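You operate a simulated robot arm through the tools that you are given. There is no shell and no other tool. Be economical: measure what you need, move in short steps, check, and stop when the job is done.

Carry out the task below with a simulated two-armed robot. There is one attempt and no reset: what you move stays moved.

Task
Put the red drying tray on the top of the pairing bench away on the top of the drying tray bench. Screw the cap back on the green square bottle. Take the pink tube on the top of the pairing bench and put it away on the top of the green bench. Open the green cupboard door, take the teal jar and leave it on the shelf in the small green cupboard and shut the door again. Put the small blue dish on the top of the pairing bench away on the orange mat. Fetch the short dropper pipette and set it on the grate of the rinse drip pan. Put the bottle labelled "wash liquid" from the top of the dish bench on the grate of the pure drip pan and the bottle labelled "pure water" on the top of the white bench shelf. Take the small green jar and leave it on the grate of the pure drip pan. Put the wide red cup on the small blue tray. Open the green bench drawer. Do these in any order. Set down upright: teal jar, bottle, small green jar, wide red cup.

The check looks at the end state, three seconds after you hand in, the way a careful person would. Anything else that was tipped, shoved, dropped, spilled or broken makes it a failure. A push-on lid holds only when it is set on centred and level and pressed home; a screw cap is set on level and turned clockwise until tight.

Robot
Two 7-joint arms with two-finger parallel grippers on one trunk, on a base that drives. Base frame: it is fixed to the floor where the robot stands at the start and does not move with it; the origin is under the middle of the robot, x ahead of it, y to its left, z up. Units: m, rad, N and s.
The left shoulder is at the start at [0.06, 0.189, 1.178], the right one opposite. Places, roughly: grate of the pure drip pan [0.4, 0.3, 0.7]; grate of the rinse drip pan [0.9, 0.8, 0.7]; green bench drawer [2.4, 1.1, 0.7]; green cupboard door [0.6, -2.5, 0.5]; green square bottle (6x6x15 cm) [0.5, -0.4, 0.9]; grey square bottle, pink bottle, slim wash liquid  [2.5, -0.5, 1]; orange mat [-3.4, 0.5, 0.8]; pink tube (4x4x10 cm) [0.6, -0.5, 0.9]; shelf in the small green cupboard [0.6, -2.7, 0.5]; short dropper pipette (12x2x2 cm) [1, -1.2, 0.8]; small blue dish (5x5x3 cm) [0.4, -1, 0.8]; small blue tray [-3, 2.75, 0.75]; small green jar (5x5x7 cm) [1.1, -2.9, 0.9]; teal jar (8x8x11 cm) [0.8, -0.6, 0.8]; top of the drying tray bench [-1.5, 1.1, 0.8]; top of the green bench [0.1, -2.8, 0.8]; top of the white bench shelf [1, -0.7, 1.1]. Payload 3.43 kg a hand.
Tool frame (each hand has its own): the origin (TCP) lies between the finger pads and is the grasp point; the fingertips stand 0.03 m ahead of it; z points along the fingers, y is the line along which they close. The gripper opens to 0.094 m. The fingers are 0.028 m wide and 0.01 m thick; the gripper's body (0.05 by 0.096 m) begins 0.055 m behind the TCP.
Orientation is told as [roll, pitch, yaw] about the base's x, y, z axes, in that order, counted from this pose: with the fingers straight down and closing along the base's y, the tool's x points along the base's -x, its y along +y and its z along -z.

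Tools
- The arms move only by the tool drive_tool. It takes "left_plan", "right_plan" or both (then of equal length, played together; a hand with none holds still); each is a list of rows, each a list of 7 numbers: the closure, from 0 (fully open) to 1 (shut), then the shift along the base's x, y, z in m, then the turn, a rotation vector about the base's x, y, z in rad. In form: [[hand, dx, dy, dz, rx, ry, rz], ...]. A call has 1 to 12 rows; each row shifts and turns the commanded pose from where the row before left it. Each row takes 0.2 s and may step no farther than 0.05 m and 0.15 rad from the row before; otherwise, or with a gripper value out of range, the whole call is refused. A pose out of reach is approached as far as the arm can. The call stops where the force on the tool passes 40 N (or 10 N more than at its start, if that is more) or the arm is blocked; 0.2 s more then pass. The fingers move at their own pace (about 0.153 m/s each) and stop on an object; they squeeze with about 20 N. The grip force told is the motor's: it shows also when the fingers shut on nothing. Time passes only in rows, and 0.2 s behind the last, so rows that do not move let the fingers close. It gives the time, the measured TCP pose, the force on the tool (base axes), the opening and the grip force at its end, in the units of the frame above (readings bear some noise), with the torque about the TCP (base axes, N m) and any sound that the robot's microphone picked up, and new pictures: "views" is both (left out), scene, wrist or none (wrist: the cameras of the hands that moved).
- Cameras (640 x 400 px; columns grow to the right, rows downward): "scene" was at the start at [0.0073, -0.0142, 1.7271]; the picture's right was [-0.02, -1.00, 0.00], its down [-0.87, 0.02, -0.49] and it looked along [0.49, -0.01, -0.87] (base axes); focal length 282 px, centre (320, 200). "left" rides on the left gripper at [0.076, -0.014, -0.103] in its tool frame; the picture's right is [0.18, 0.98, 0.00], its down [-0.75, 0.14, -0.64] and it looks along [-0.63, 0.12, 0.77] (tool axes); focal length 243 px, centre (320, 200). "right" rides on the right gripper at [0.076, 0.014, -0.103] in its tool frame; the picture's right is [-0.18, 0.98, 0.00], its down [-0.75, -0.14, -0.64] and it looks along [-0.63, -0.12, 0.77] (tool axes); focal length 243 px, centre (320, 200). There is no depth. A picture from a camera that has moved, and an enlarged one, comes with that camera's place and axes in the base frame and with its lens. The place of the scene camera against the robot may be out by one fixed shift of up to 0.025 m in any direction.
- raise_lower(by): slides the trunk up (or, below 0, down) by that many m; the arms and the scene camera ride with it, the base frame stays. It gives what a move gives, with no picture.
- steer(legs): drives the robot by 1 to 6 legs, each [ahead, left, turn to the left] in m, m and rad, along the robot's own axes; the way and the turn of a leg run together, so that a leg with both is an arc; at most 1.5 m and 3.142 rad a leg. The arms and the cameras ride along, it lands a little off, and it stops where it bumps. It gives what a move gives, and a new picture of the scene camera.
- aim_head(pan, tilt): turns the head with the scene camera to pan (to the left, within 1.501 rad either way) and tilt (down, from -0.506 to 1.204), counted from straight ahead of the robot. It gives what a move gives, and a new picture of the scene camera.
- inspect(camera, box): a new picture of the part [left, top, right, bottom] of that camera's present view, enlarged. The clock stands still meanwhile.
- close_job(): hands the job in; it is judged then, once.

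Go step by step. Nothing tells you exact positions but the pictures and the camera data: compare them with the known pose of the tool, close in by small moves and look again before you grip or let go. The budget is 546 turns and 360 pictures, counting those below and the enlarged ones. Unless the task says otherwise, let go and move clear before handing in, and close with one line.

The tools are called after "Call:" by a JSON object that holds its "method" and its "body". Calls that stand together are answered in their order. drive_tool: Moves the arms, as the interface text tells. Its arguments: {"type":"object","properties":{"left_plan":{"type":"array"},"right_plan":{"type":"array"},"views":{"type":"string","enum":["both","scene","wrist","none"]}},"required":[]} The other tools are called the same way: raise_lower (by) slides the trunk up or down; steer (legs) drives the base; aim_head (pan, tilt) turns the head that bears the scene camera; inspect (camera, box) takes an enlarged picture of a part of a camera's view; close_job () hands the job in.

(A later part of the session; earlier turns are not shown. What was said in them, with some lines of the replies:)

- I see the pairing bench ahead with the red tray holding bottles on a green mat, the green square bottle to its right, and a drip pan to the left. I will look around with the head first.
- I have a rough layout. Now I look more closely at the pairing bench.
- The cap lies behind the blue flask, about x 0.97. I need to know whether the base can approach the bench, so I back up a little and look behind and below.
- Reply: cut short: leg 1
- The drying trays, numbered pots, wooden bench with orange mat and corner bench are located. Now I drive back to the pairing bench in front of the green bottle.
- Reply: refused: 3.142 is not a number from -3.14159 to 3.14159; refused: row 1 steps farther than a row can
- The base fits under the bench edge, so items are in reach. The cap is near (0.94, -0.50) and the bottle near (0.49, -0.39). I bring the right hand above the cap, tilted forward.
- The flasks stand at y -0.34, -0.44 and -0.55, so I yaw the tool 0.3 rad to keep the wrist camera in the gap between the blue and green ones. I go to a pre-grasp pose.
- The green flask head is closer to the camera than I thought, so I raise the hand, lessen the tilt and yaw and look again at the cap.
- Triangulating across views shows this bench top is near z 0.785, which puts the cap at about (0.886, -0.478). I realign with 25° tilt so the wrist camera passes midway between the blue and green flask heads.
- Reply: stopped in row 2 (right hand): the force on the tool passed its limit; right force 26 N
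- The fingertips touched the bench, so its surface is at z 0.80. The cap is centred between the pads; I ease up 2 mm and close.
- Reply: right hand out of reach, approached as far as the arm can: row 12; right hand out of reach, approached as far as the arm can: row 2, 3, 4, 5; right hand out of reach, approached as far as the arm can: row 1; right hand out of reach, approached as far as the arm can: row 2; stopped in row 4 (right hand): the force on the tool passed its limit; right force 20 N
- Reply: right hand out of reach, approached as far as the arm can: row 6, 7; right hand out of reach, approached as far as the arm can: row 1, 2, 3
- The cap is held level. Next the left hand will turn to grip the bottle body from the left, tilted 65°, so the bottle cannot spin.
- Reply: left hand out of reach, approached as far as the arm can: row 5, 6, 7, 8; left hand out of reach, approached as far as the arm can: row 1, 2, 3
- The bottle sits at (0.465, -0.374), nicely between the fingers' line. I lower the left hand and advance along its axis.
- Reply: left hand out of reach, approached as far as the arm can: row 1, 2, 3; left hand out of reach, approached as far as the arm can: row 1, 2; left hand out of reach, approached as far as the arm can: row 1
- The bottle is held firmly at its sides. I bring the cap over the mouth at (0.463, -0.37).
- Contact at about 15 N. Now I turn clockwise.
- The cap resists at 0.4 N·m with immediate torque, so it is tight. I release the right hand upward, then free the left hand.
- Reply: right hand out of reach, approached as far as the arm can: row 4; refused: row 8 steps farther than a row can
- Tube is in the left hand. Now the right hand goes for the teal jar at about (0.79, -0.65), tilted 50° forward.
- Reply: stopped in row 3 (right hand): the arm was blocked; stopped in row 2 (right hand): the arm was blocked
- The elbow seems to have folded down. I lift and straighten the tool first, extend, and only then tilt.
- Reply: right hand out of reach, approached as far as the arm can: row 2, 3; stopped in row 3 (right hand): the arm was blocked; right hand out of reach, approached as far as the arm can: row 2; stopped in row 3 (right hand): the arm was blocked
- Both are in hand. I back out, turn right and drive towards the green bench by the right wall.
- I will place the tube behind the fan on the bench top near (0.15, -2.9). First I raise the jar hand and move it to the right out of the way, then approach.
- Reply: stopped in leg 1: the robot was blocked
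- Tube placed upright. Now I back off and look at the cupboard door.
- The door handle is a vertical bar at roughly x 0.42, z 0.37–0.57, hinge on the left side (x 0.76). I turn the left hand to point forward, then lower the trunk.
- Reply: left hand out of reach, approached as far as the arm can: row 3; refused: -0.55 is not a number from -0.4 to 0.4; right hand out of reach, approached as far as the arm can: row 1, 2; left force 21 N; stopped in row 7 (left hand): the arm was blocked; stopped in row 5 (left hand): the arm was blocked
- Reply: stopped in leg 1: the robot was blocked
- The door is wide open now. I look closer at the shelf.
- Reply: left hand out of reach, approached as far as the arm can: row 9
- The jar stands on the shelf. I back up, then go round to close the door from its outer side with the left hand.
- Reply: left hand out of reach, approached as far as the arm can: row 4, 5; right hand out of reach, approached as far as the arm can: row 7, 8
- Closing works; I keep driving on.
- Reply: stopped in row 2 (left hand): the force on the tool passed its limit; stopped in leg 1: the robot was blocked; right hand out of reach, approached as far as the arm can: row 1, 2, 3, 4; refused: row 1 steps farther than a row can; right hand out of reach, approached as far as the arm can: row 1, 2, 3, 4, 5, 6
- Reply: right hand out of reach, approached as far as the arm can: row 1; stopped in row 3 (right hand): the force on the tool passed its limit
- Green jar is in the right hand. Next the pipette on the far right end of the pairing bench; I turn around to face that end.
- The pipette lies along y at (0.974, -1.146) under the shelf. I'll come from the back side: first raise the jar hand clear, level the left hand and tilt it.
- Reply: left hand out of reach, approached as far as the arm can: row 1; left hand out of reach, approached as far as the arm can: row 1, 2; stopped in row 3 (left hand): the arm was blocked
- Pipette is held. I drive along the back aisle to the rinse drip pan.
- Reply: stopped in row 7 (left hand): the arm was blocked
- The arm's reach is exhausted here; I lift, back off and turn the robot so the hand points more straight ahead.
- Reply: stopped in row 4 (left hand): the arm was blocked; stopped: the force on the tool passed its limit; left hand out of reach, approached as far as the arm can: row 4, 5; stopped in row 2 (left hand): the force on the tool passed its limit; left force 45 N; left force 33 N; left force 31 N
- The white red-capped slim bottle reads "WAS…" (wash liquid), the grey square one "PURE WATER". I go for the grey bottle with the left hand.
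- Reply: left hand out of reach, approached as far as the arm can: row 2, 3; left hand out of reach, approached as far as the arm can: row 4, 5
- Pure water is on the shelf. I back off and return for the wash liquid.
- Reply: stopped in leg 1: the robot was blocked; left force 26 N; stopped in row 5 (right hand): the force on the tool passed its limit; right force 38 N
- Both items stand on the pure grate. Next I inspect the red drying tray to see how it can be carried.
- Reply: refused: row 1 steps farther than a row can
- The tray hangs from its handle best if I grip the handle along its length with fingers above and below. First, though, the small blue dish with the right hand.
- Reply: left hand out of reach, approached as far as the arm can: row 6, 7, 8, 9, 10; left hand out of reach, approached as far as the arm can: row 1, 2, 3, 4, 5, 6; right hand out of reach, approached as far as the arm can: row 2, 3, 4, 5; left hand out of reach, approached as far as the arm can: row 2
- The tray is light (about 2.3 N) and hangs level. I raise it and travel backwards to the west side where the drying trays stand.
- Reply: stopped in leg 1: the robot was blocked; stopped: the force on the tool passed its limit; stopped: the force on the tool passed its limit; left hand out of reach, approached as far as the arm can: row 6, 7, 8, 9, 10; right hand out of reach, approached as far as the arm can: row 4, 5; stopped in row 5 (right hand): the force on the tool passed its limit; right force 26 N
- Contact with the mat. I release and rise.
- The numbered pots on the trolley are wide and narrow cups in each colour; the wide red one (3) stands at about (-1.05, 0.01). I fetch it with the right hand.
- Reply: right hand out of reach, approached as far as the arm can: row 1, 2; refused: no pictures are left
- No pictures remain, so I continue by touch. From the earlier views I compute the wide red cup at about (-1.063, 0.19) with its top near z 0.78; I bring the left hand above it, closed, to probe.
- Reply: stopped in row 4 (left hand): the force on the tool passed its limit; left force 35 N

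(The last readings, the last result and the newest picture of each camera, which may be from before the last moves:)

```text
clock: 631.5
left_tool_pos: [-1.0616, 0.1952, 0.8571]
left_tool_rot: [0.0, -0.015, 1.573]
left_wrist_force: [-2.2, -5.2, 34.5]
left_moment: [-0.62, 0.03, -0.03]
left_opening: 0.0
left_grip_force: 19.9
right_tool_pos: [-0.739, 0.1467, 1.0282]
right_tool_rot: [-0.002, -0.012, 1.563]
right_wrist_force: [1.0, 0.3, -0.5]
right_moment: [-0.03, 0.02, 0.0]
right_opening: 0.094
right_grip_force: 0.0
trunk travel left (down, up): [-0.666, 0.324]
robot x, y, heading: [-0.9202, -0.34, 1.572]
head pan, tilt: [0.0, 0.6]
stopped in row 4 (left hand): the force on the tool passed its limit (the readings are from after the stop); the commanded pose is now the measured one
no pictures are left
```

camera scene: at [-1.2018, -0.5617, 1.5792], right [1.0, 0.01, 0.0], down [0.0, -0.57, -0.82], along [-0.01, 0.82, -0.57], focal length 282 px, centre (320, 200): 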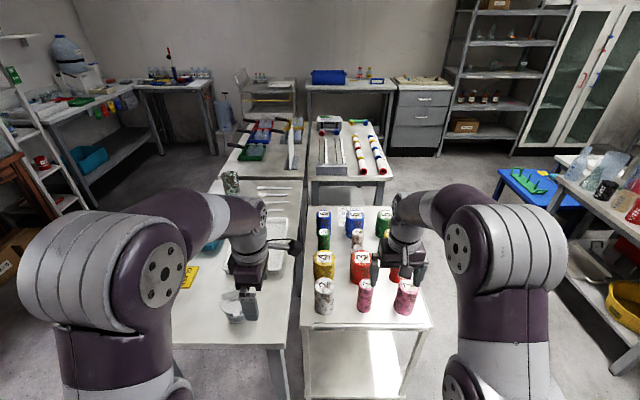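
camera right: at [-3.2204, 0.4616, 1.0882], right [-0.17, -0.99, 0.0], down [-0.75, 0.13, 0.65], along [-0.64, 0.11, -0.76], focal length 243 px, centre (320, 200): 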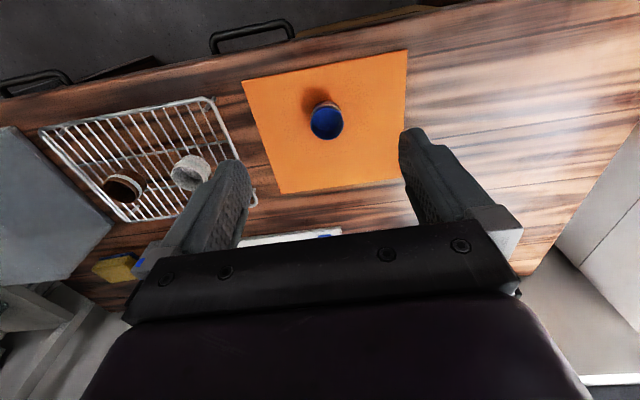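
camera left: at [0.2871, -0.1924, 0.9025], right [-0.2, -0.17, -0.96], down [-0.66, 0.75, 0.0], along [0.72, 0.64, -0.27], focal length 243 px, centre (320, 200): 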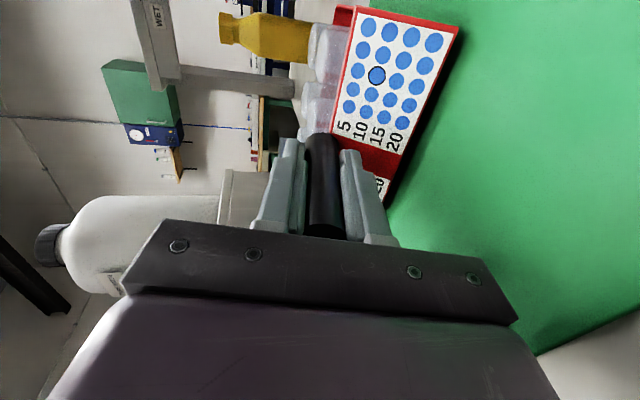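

Call:
{"method": "drive_tool", "body": {"left_plan": [[1, 0, 0, 0.03, 0, 0, 0], [0.5, 0.0006, -0.027, 0.01, 0, 0, 0], [0, 0, -0.026, 0, -0.015, 0, 0], [0, 0, 0, 0, 0, 0, 0], [0, 0, 0, 0, 0, 0, 0], [0, 0, 0, -0.015, 0, 0, 0], [0, 0, 0, -0.01, 0, 0, 0], [0, 0, 0, -0.006, 0, 0, 0], [0, 0, 0, -0.005, 0, 0, 0], [0, 0, 0, -0.004, 0, 0, 0], [0, 0, 0, -0.003, 0, 0, 0]], "views": "none"}}

```text
clock: 633.9
left_tool_pos: [-1.0617, 0.1405, 0.8498]
left_tool_rot: [-0.002, 0.008, 1.573]
left_wrist_force: [-0.5, 0.1, 0.4]
left_moment: [-0.01, 0.02, 0.01]
left_opening: 0.0938
left_grip_force: 0.0
right_tool_pos: [-0.7375, 0.1486, 1.0286]
right_tool_rot: [-0.002, -0.007, 1.559]
right_wrist_force: [0.3, 0.4, 0.6]
right_moment: [-0.03, 0.0, 0.01]
right_opening: 0.0941
right_grip_force: 0.1
trunk travel left (down, up): [-0.666, 0.324]
robot x, y, heading: [-0.9222, -0.3375, 1.571]
head pan, tilt: [0.0, 0.6]
no pictures are left
```

Call:
{"method": "drive_tool", "body": {"left_plan": [[0, 0, 0, -0.008, 0, 0, 0], [0, 0, 0, -0.008, 0, 0, 0], [0, 0, 0, -0.008, 0, 0, 0], [0, 0, 0, -0.008, 0, 0, 0], [0.3, 0, 0, 0, 0, 0, 0], [0.6, 0, 0, 0, 0, 0, 0], [1, 0, 0, 0, 0, 0, 0], [1, 0, 0, 0, 0, 0, 0]], "views": "none"}}

```text
clock: 635.6
left_tool_pos: [-1.0621, 0.1414, 0.8189]
left_tool_rot: [-0.002, 0.008, 1.572]
left_wrist_force: [-0.2, 1.1, 2.9]
left_moment: [0.07, -0.06, -0.01]
left_opening: 0.0802
left_grip_force: 20.5
right_tool_pos: [-0.7391, 0.1486, 1.0289]
right_tool_rot: [-0.003, -0.008, 1.56]
right_wrist_force: [0.4, -0.1, 0.6]
right_moment: [0.0, -0.01, 0.03]
right_opening: 0.094
right_grip_force: 0.0
trunk travel left (down, up): [-0.666, 0.324]
robot x, y, heading: [-0.9205, -0.3413, 1.571]
head pan, tilt: [0.0, 0.6]
no pictures are left
```

The gripper closed on an 8 cm wide cup exactly where expected. I lift it and drive to the corner bench.

Call:
{"method": "raise_lower", "body": {"by": 0.25}}

Call:
{"method": "steer", "body": {"legs": [[-0.45, 0, 0], [0, 1.0, 0], [0, 0.6, 0], [1.2, 0, 0], [1.2, 0, 0]]}}

```text
clock: 638.2
left_tool_pos: [-1.0623, 0.1413, 1.0679]
left_tool_rot: [-0.001, 0.007, 1.571]
left_wrist_force: [0.2, 0.3, -0.3]
left_moment: [-0.02, 0.01, 0.0]
left_opening: 0.08
left_grip_force: 20.0
right_tool_pos: [-0.7395, 0.1485, 1.2784]
right_tool_rot: [-0.002, -0.01, 1.562]
right_wrist_force: [0.0, -0.1, 0.3]
right_moment: [-0.04, -0.02, -0.02]
right_opening: 0.094
right_grip_force: 0.1
trunk travel left (down, up): [-0.916, 0.074]
robot x, y, heading: [-0.9217, -0.3423, 1.57]
head pan, tilt: [0.0, 0.6]
```

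```text
clock: 660.1
left_tool_pos: [-2.7124, 2.0818, 1.0682]
left_tool_rot: [0.0, 0.007, 1.591]
left_wrist_force: [0.0, 0.0, -0.4]
left_moment: [0.04, 0.01, 0.0]
left_opening: 0.0803
left_grip_force: 19.7
right_tool_pos: [-2.3899, 2.0938, 1.2792]
right_tool_rot: [-0.002, -0.01, 1.578]
right_wrist_force: [1.0, 0.8, 0.3]
right_moment: [-0.05, -0.02, 0.01]
right_opening: 0.0941
right_grip_force: 0.1
trunk travel left (down, up): [-0.916, 0.074]
robot x, y, heading: [-2.5607, 1.6027, 1.581]
head pan, tilt: [0.0, 0.6]
```

Call:
{"method": "drive_tool", "body": {"left_plan": [[1, -0.04, 0, 0.01, 0, 0, 0], [1, -0.04, 0, 0.01, 0, 0, 0], [1, -0.04, 0, 0.01, 0, 0, 0], [1, -0.04, 0, 0.01, 0, 0, -0.01]], "right_plan": [[0, 0.035, -0.01, 0.01, 0, 0, 0], [0, 0.035, -0.01, 0.01, 0, 0, 0], [0, 0.035, -0.01, 0.01, 0, 0, 0], [0, 0.035, -0.01, 0.01, 0, 0, 0]], "views": "none"}}

Call:
{"method": "steer", "body": {"legs": [[0.4, 0.13, -0.01]]}}

```text
clock: 661.1
left_tool_pos: [-2.8737, 2.0819, 1.1093]
left_tool_rot: [-0.001, 0.007, 1.582]
left_wrist_force: [0.3, -0.1, -0.1]
left_moment: [-0.01, -0.02, -0.03]
left_opening: 0.0802
left_grip_force: 20.0
right_tool_pos: [-2.2499, 2.042, 1.2984]
right_tool_rot: [-0.001, -0.011, 1.579]
right_wrist_force: [-0.1, -0.2, 0.2]
right_moment: [0.03, 0.03, -0.02]
right_opening: 0.0941
right_grip_force: 0.1
right hand out of reach, approached as far as the arm can: row 1, 2, 3, 4
trunk travel left (down, up): [-0.916, 0.074]
robot x, y, heading: [-2.5663, 1.6032, 1.59]
head pan, tilt: [0.0, 0.6]
no pictures are left
```

```text
clock: 663.7
left_tool_pos: [-3.0036, 2.4759, 1.1099]
left_tool_rot: [-0.001, 0.006, 1.572]
left_wrist_force: [0.0, 0.4, -0.1]
left_moment: [0.0, 0.0, 0.0]
left_opening: 0.0802
left_grip_force: 20.0
right_tool_pos: [-2.3822, 2.4321, 1.2984]
right_tool_rot: [-0.002, -0.01, 1.571]
right_wrist_force: [-0.4, -0.1, 0.1]
right_moment: [0.01, 0.02, 0.02]
right_opening: 0.0941
right_grip_force: 0.1
trunk travel left (down, up): [-0.916, 0.074]
robot x, y, heading: [-2.6964, 1.9979, 1.584]
head pan, tilt: [0.0, 0.6]
```

Call:
{"method": "steer", "body": {"legs": [[0.235, 0.02, -0.012]]}}

Call:
{"method": "drive_tool", "body": {"left_plan": [[1, 0, 0, -0.035, 0, -0.006, 0], [1, 0, 0, -0.035, 0, 0, 0], [1, 0, 0, -0.03, 0, 0, 0]], "views": "none"}}

```text
clock: 665.4
left_tool_pos: [-3.0183, 2.7136, 1.1099]
left_tool_rot: [-0.001, 0.006, 1.561]
left_wrist_force: [0.2, 1.0, 0.4]
left_moment: [0.01, 0.01, 0.03]
left_opening: 0.08
left_grip_force: 19.7
right_tool_pos: [-2.3977, 2.6611, 1.2987]
right_tool_rot: [-0.001, -0.01, 1.559]
right_wrist_force: [-0.3, 0.5, -0.5]
right_moment: [0.01, -0.02, -0.01]
right_opening: 0.0939
right_grip_force: 0.1
trunk travel left (down, up): [-0.916, 0.074]
robot x, y, heading: [-2.7179, 2.233, 1.569]
head pan, tilt: [0.0, 0.6]
```

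```text
clock: 666.2
left_tool_pos: [-3.0199, 2.7178, 1.0069]
left_tool_rot: [-0.009, 0.008, 1.562]
left_wrist_force: [0.8, 0.4, -0.2]
left_moment: [-0.04, 0.02, 0.02]
left_opening: 0.0801
left_grip_force: 19.9
right_tool_pos: [-2.3974, 2.6646, 1.2971]
right_tool_rot: [-0.001, -0.007, 1.56]
right_wrist_force: [-0.1, 0.6, 0.5]
right_moment: [0.0, -0.02, -0.01]
right_opening: 0.0941
right_grip_force: 0.0
trunk travel left (down, up): [-0.916, 0.074]
robot x, y, heading: [-2.7213, 2.2336, 1.568]
head pan, tilt: [0.0, 0.6]
no pictures are left
```

Call:
{"method": "drive_tool", "body": {"left_plan": [[1, 0, 0, -0.008, 0.008, 0.009, 0], [1, 0, 0, -0.008, 0, 0, 0], [1, 0, 0, -0.008, 0, 0, 0], [1, 0, 0, -0.007, 0, 0, 0], [1, 0, 0, -0.006, 0, 0, 0], [1, 0, 0, -0.006, 0, 0, 0], [1, 0, 0, -0.006, 0, 0, 0], [1, 0, 0, -0.006, 0, 0, 0], [1, 0, 0, -0.006, 0, 0, 0]], "views": "none"}}

```text
clock: 668.2
left_tool_pos: [-3.0182, 2.7153, 0.9514]
left_tool_rot: [0.003, -0.009, 1.561]
left_wrist_force: [-3.2, 3.3, 16.8]
left_moment: [0.23, 0.02, 0.0]
left_opening: 0.0806
left_grip_force: 20.7
right_tool_pos: [-2.398, 2.6615, 1.2978]
right_tool_rot: [-0.001, -0.009, 1.558]
right_wrist_force: [0.4, 0.2, -0.1]
right_moment: [0.05, -0.01, 0.0]
right_opening: 0.094
right_grip_force: 0.0
trunk travel left (down, up): [-0.916, 0.074]
robot x, y, heading: [-2.7204, 2.2283, 1.569]
head pan, tilt: [0.0, 0.6]
no pictures are left
```

Call:
{"method": "drive_tool", "body": {"left_plan": [[1, 0, 0, 0.03, 0, 0, 0], [1, 0, -0.03, 0, -0.009, -0.003, 0], [1, 0, -0.03, 0, 0, 0, 0], [1, 0, 0, -0.02, 0, 0, 0], [1, 0, 0, -0.008, 0, 0, 0], [1, 0, 0, -0.004, 0, 0, 0], [1, 0, 0, -0.004, 0, 0, 0], [1, 0, 0, -0.004, 0, 0, 0]], "views": "none"}}

```text
clock: 670.0
left_tool_pos: [-3.0178, 2.654, 0.9385]
left_tool_rot: [0.001, 0.008, 1.561]
left_wrist_force: [0.9, -2.5, 16.9]
left_moment: [0.24, 0.02, -0.04]
left_opening: 0.0805
left_grip_force: 20.2
right_tool_pos: [-2.3972, 2.6616, 1.298]
right_tool_rot: [-0.001, -0.012, 1.558]
right_wrist_force: [0.4, 0.4, 0.1]
right_moment: [0.03, 0.03, -0.01]
right_opening: 0.094
right_grip_force: 0.0
trunk travel left (down, up): [-0.916, 0.074]
robot x, y, heading: [-2.7197, 2.2282, 1.569]
head pan, tilt: [0.0, 0.6]
no pictures are left
```

Call:
{"method": "drive_tool", "body": {"left_plan": [[1, 0, 0, 0.035, 0.009, 0.003, 0], [1, 0, 0.03, 0, 0, 0, 0], [1, 0, 0.03, 0, 0, 0, 0], [1, 0, 0.03, 0, 0, 0, 0], [1, 0, 0, -0.01, 0, 0, 0], [1, 0, 0, -0.006, 0, 0, 0], [1, 0, 0, -0.004, 0, 0, 0], [1, 0, 0, -0.004, 0, 0, 0]], "views": "none"}}

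```text
clock: 671.8
left_tool_pos: [-3.0193, 2.7445, 0.9486]
left_tool_rot: [0.0, -0.001, 1.563]
left_wrist_force: [0.1, -0.1, 0.3]
left_moment: [-0.02, 0.01, 0.01]
left_opening: 0.0801
left_grip_force: 19.9
right_tool_pos: [-2.3989, 2.663, 1.2986]
right_tool_rot: [-0.002, -0.009, 1.558]
right_wrist_force: [-0.3, 0.7, -0.1]
right_moment: [-0.01, -0.03, 0.0]
right_opening: 0.094
right_grip_force: 0.1
trunk travel left (down, up): [-0.916, 0.074]
robot x, y, heading: [-2.7198, 2.2291, 1.571]
head pan, tilt: [0.0, 0.6]
no pictures are left
```

Call:
{"method": "drive_tool", "body": {"left_plan": [[1, 0, 0, -0.003, 0, 0, 0], [1, 0, 0, -0.003, 0, 0, 0], [1, 0, 0, -0.003, 0, 0, 0], [1, 0, 0, -0.003, 0, 0, 0]], "views": "none"}}

```text
clock: 672.8
left_tool_pos: [-3.0187, 2.7446, 0.9379]
left_tool_rot: [0.002, -0.004, 1.562]
left_wrist_force: [-1.0, -0.2, 5.3]
left_moment: [0.21, -0.06, 0.04]
left_opening: 0.0802
left_grip_force: 20.0
right_tool_pos: [-2.3969, 2.6623, 1.2989]
right_tool_rot: [-0.001, -0.011, 1.558]
right_wrist_force: [-0.3, -1.0, -0.7]
right_moment: [-0.03, 0.03, -0.03]
right_opening: 0.0941
right_grip_force: 0.0
trunk travel left (down, up): [-0.916, 0.074]
robot x, y, heading: [-2.7207, 2.231, 1.565]
head pan, tilt: [0.0, 0.6]
no pictures are left
```

Call:
{"method": "drive_tool", "body": {"left_plan": [[1, 0, 0, 0.03, 0, 0, 0], [1, 0, 0, 0.02, 0, 0, 0], [1, 0, 0, 0, 0, 0, 0], [1, 0, 0, 0, 0, 0, 0], [1, 0, 0, 0, 0, 0, 0], [1, 0, 0, 0, 0, 0, 0], [1, 0, 0, 0, 0, 0, 0], [1, 0, 0, 0, 0, 0, 0], [1, 0, 0, 0, 0, 0, 0], [1, 0, 0, 0, 0, 0, 0], [1, 0, 0, 0, 0, 0, 0]], "right_plan": [[1, -0.041, 0.008, -0.02, 0, 0, 0], [1, -0.041, 0.008, -0.02, 0, 0, 0], [1, -0.041, 0.008, -0.02, 0, 0, 0], [1, -0.041, 0.008, -0.02, 0, 0, 0], [1, -0.039, 0.008, -0.02, 0, 0, 0], [1, 0, 0, -0.045, 0, 0, 0], [1, 0, 0, -0.045, 0, 0, 0], [1, 0, 0, -0.045, 0, 0, 0], [1, 0, 0, -0.045, 0, 0, 0], [1, 0, 0, -0.045, 0, 0, 0], [1, 0, 0, -0.03, 0, 0, 0]], "views": "none"}}

Call:
{"method": "drive_tool", "body": {"right_plan": [[1, 0, 0, -0.006, 0, 0, 0], [1, 0, 0, -0.006, 0, 0, 0], [1, 0, 0, -0.006, 0, 0, 0], [1, 0, 0, -0.006, 0, 0, 0], [1, 0, 0, -0.006, 0, 0, 0], [1, 0, 0, -0.006, 0, 0, 0], [1, 0, 0, -0.006, 0, 0, 0], [1, 0, 0, -0.006, 0, 0, 0], [1, 0, 0, -0.006, 0, 0, 0], [1, 0, 0, -0.006, 0, 0, 0], [1, 0, 0, -0.006, 0, 0, 0], [1, 0, 0, -0.006, 0, 0, 0]], "views": "none"}}

```text
clock: 675.2
left_tool_pos: [-3.0191, 2.7458, 0.9861]
left_tool_rot: [0.003, 0.001, 1.562]
left_wrist_force: [-0.2, -1.1, -1.2]
left_moment: [-0.01, 0.0, 0.0]
left_opening: 0.0801
left_grip_force: 19.9
right_tool_pos: [-2.6018, 2.7022, 0.9431]
right_tool_rot: [-0.002, -0.008, 1.558]
right_wrist_force: [-0.1, -0.2, 0.3]
right_moment: [0.01, -0.01, 0.04]
right_opening: 0.0
right_grip_force: 19.9
trunk travel left (down, up): [-0.916, 0.074]
robot x, y, heading: [-2.7204, 2.2335, 1.57]
head pan, tilt: [0.0, 0.6]
no pictures are left
```

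```text
clock: 677.8
left_tool_pos: [-3.0197, 2.7416, 0.9891]
left_tool_rot: [0.001, -0.005, 1.559]
left_wrist_force: [0.4, 0.0, 0.0]
left_moment: [-0.01, -0.03, -0.04]
left_opening: 0.0801
left_grip_force: 20.0
right_tool_pos: [-2.6026, 2.704, 0.8796]
right_tool_rot: [-0.003, -0.016, 1.56]
right_wrist_force: [4.4, -15.2, 40.6]
right_moment: [-1.02, -0.07, 0.1]
right_opening: 0.0
right_grip_force: 20.0
trunk travel left (down, up): [-0.916, 0.074]
robot x, y, heading: [-2.719, 2.23, 1.567]
head pan, tilt: [0.0, 0.6]
stopped in row 12 (right hand): the force on the tool passed its limit (the readings are from after the stop); the commanded pose is now the measured one
no pictures are left
```

Call:
{"method": "drive_tool", "body": {"left_plan": [[1, 0, -0.013, 0, 0, 0, 0], [1, 0, -0.013, 0, 0, 0, 0], [1, 0, 0, -0.02, 0, 0, 0], [1, 0, 0, -0.02, 0, 0, 0], [1, 0, 0, -0.006, 0, 0, 0], [1, 0, 0, -0.003, 0, 0, 0], [1, 0, 0, -0.003, 0, 0, 0]], "right_plan": [[1, 0, 0, 0.02, 0, 0, 0], [1, 0, 0, 0.045, 0, 0, 0], [1, 0, 0, 0.045, 0, 0, 0], [1, 0, 0, 0.045, 0, 0, 0], [1, 0.02, -0.02, 0.04, 0, 0, 0], [1, 0.03, -0.03, 0.02, 0, 0, 0], [1, 0.03, -0.03, 0.02, 0, 0, 0]], "views": "none"}}

```text
clock: 679.4
left_tool_pos: [-3.0184, 2.7187, 0.9346]
left_tool_rot: [0.003, -0.002, 1.561]
left_wrist_force: [-0.2, -0.1, 0.4]
left_moment: [0.0, -0.04, -0.01]
left_opening: 0.0802
left_grip_force: 20.2
right_tool_pos: [-2.5203, 2.6261, 1.112]
right_tool_rot: [0.0, -0.016, 1.562]
right_wrist_force: [-0.9, 0.4, 0.4]
right_moment: [0.0, 0.02, -0.03]
right_opening: 0.0
right_grip_force: 19.5
trunk travel left (down, up): [-0.916, 0.074]
robot x, y, heading: [-2.7174, 2.2304, 1.566]
head pan, tilt: [0.0, 0.6]
no pictures are left
```

Call:
{"method": "drive_tool", "body": {"left_plan": [[1, 0, 0, -0.002, 0, 0, 0], [1, 0, 0, -0.002, 0, 0, 0], [1, 0, 0, -0.002, 0, 0, 0]], "views": "none"}}

```text
clock: 680.2
left_tool_pos: [-3.0185, 2.7195, 0.9277]
left_tool_rot: [0.002, 0.0, 1.56]
left_wrist_force: [0.8, 0.3, -0.1]
left_moment: [-0.01, 0.03, 0.04]
left_opening: 0.08
left_grip_force: 19.7
right_tool_pos: [-2.5209, 2.628, 1.1105]
right_tool_rot: [-0.003, -0.014, 1.557]
right_wrist_force: [-0.7, -1.6, -0.2]
right_moment: [-0.05, 0.03, -0.02]
right_opening: 0.0
right_grip_force: 20.4
trunk travel left (down, up): [-0.916, 0.074]
robot x, y, heading: [-2.7186, 2.2267, 1.568]
head pan, tilt: [0.0, 0.6]
no pictures are left
```

Already 10 mm below the rim contacts and still free: the cup is inside the tray's rim. I keep lowering gently.

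Call:
{"method": "drive_tool", "body": {"left_plan": [[1, 0, 0, -0.002, 0, 0, 0], [1, 0, 0, -0.002, 0, 0, 0], [1, 0, 0, -0.002, 0, 0, 0]], "views": "none"}}

```text
clock: 681.0
left_tool_pos: [-3.0184, 2.7194, 0.9232]
left_tool_rot: [0.001, -0.004, 1.559]
left_wrist_force: [-0.8, -0.5, 9.6]
left_moment: [-0.21, -0.05, 0.02]
left_opening: 0.0801
left_grip_force: 20.1
right_tool_pos: [-2.5202, 2.6263, 1.1122]
right_tool_rot: [0.001, -0.016, 1.557]
right_wrist_force: [0.2, -0.2, -1.2]
right_moment: [0.01, 0.02, 0.02]
right_opening: 0.0002
right_grip_force: 20.3
trunk travel left (down, up): [-0.916, 0.074]
robot x, y, heading: [-2.7201, 2.2282, 1.566]
head pan, tilt: [0.0, 0.6]
no pictures are left
```

Call:
{"method": "drive_tool", "body": {"left_plan": [[1, 0, 0, 0.006, 0, 0, 0], [1, 0, 0.009, 0, 0, 0, 0], [1, 0, 0, -0.004, 0, 0, 0], [1, 0, 0, -0.002, 0, 0, 0], [1, 0, 0, -0.001, 0, 0, 0]], "views": "none"}}

```text
clock: 682.2
left_tool_pos: [-3.0189, 2.7277, 0.9236]
left_tool_rot: [0.001, -0.004, 1.562]
left_wrist_force: [-0.6, -2.0, 14.7]
left_moment: [-0.16, 0.0, -0.01]
left_opening: 0.08
left_grip_force: 19.9
right_tool_pos: [-2.5204, 2.6261, 1.1122]
right_tool_rot: [-0.001, -0.017, 1.558]
right_wrist_force: [0.4, 0.2, -0.1]
right_moment: [0.01, 0.02, 0.02]
right_opening: 0.0
right_grip_force: 20.0
trunk travel left (down, up): [-0.916, 0.074]
robot x, y, heading: [-2.7204, 2.2278, 1.569]
head pan, tilt: [0.0, 0.6]
no pictures are left
```

The cup now rests flat with the pressure centred. I release and move clear.

Call:
{"method": "drive_tool", "body": {"left_plan": [[1, 0, 0, 0.002, 0, 0, 0], [0.1, 0, 0, 0, 0, 0, 0], [0, 0, 0, 0, 0, 0, 0], [0, 0, 0, 0, 0, 0, 0], [0, 0, 0, 0.02, 0, 0, 0], [0, 0, 0, 0.03, 0, 0, 0], [0, 0, 0, 0.045, 0, 0, 0], [0, 0, 0, 0.045, 0, 0, 0], [0, 0, 0, 0.03, 0, 0, 0]], "views": "none"}}

```text
clock: 684.2
left_tool_pos: [-3.0196, 2.7267, 1.0921]
left_tool_rot: [0.0, -0.001, 1.56]
left_wrist_force: [0.3, 0.5, 0.8]
left_moment: [-0.01, 0.0, 0.05]
left_opening: 0.0941
left_grip_force: 0.0
right_tool_pos: [-2.5214, 2.6273, 1.1122]
right_tool_rot: [0.0, -0.017, 1.558]
right_wrist_force: [0.1, 0.1, -0.2]
right_moment: [0.02, 0.01, -0.01]
right_opening: 0.0
right_grip_force: 19.6
trunk travel left (down, up): [-0.916, 0.074]
robot x, y, heading: [-2.7196, 2.2297, 1.571]
head pan, tilt: [0.0, 0.6]
no pictures are left
```

Call:
{"method": "steer", "body": {"legs": [[-0.4, 0, 0]]}}

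Call:
{"method": "close_job", "body": {}}

```text
clock: 686.6
left_tool_pos: [-3.0185, 2.3326, 1.0916]
left_tool_rot: [0.001, 0.0, 1.559]
left_wrist_force: [0.2, 0.3, -0.2]
left_moment: [0.0, 0.03, 0.03]
left_opening: 0.0938
left_grip_force: 0.0
right_tool_pos: [-2.5209, 2.2302, 1.1108]
right_tool_rot: [-0.001, -0.017, 1.558]
right_wrist_force: [-0.8, -0.1, -0.5]
right_moment: [0.02, 0.0, 0.01]
right_opening: 0.0
right_grip_force: 19.8
trunk travel left (down, up): [-0.916, 0.074]
robot x, y, heading: [-2.718, 1.8331, 1.57]
head pan, tilt: [0.0, 0.6]
```

```text
The job is handed in.
```

All the tasks are done and the job is handed in, but the wide red cup went on the small blue tray by touch alone: the pictures had run out, so I never saw it there, and I took "wide red cup" to mean the wide red pot marked 3 on the trolley.
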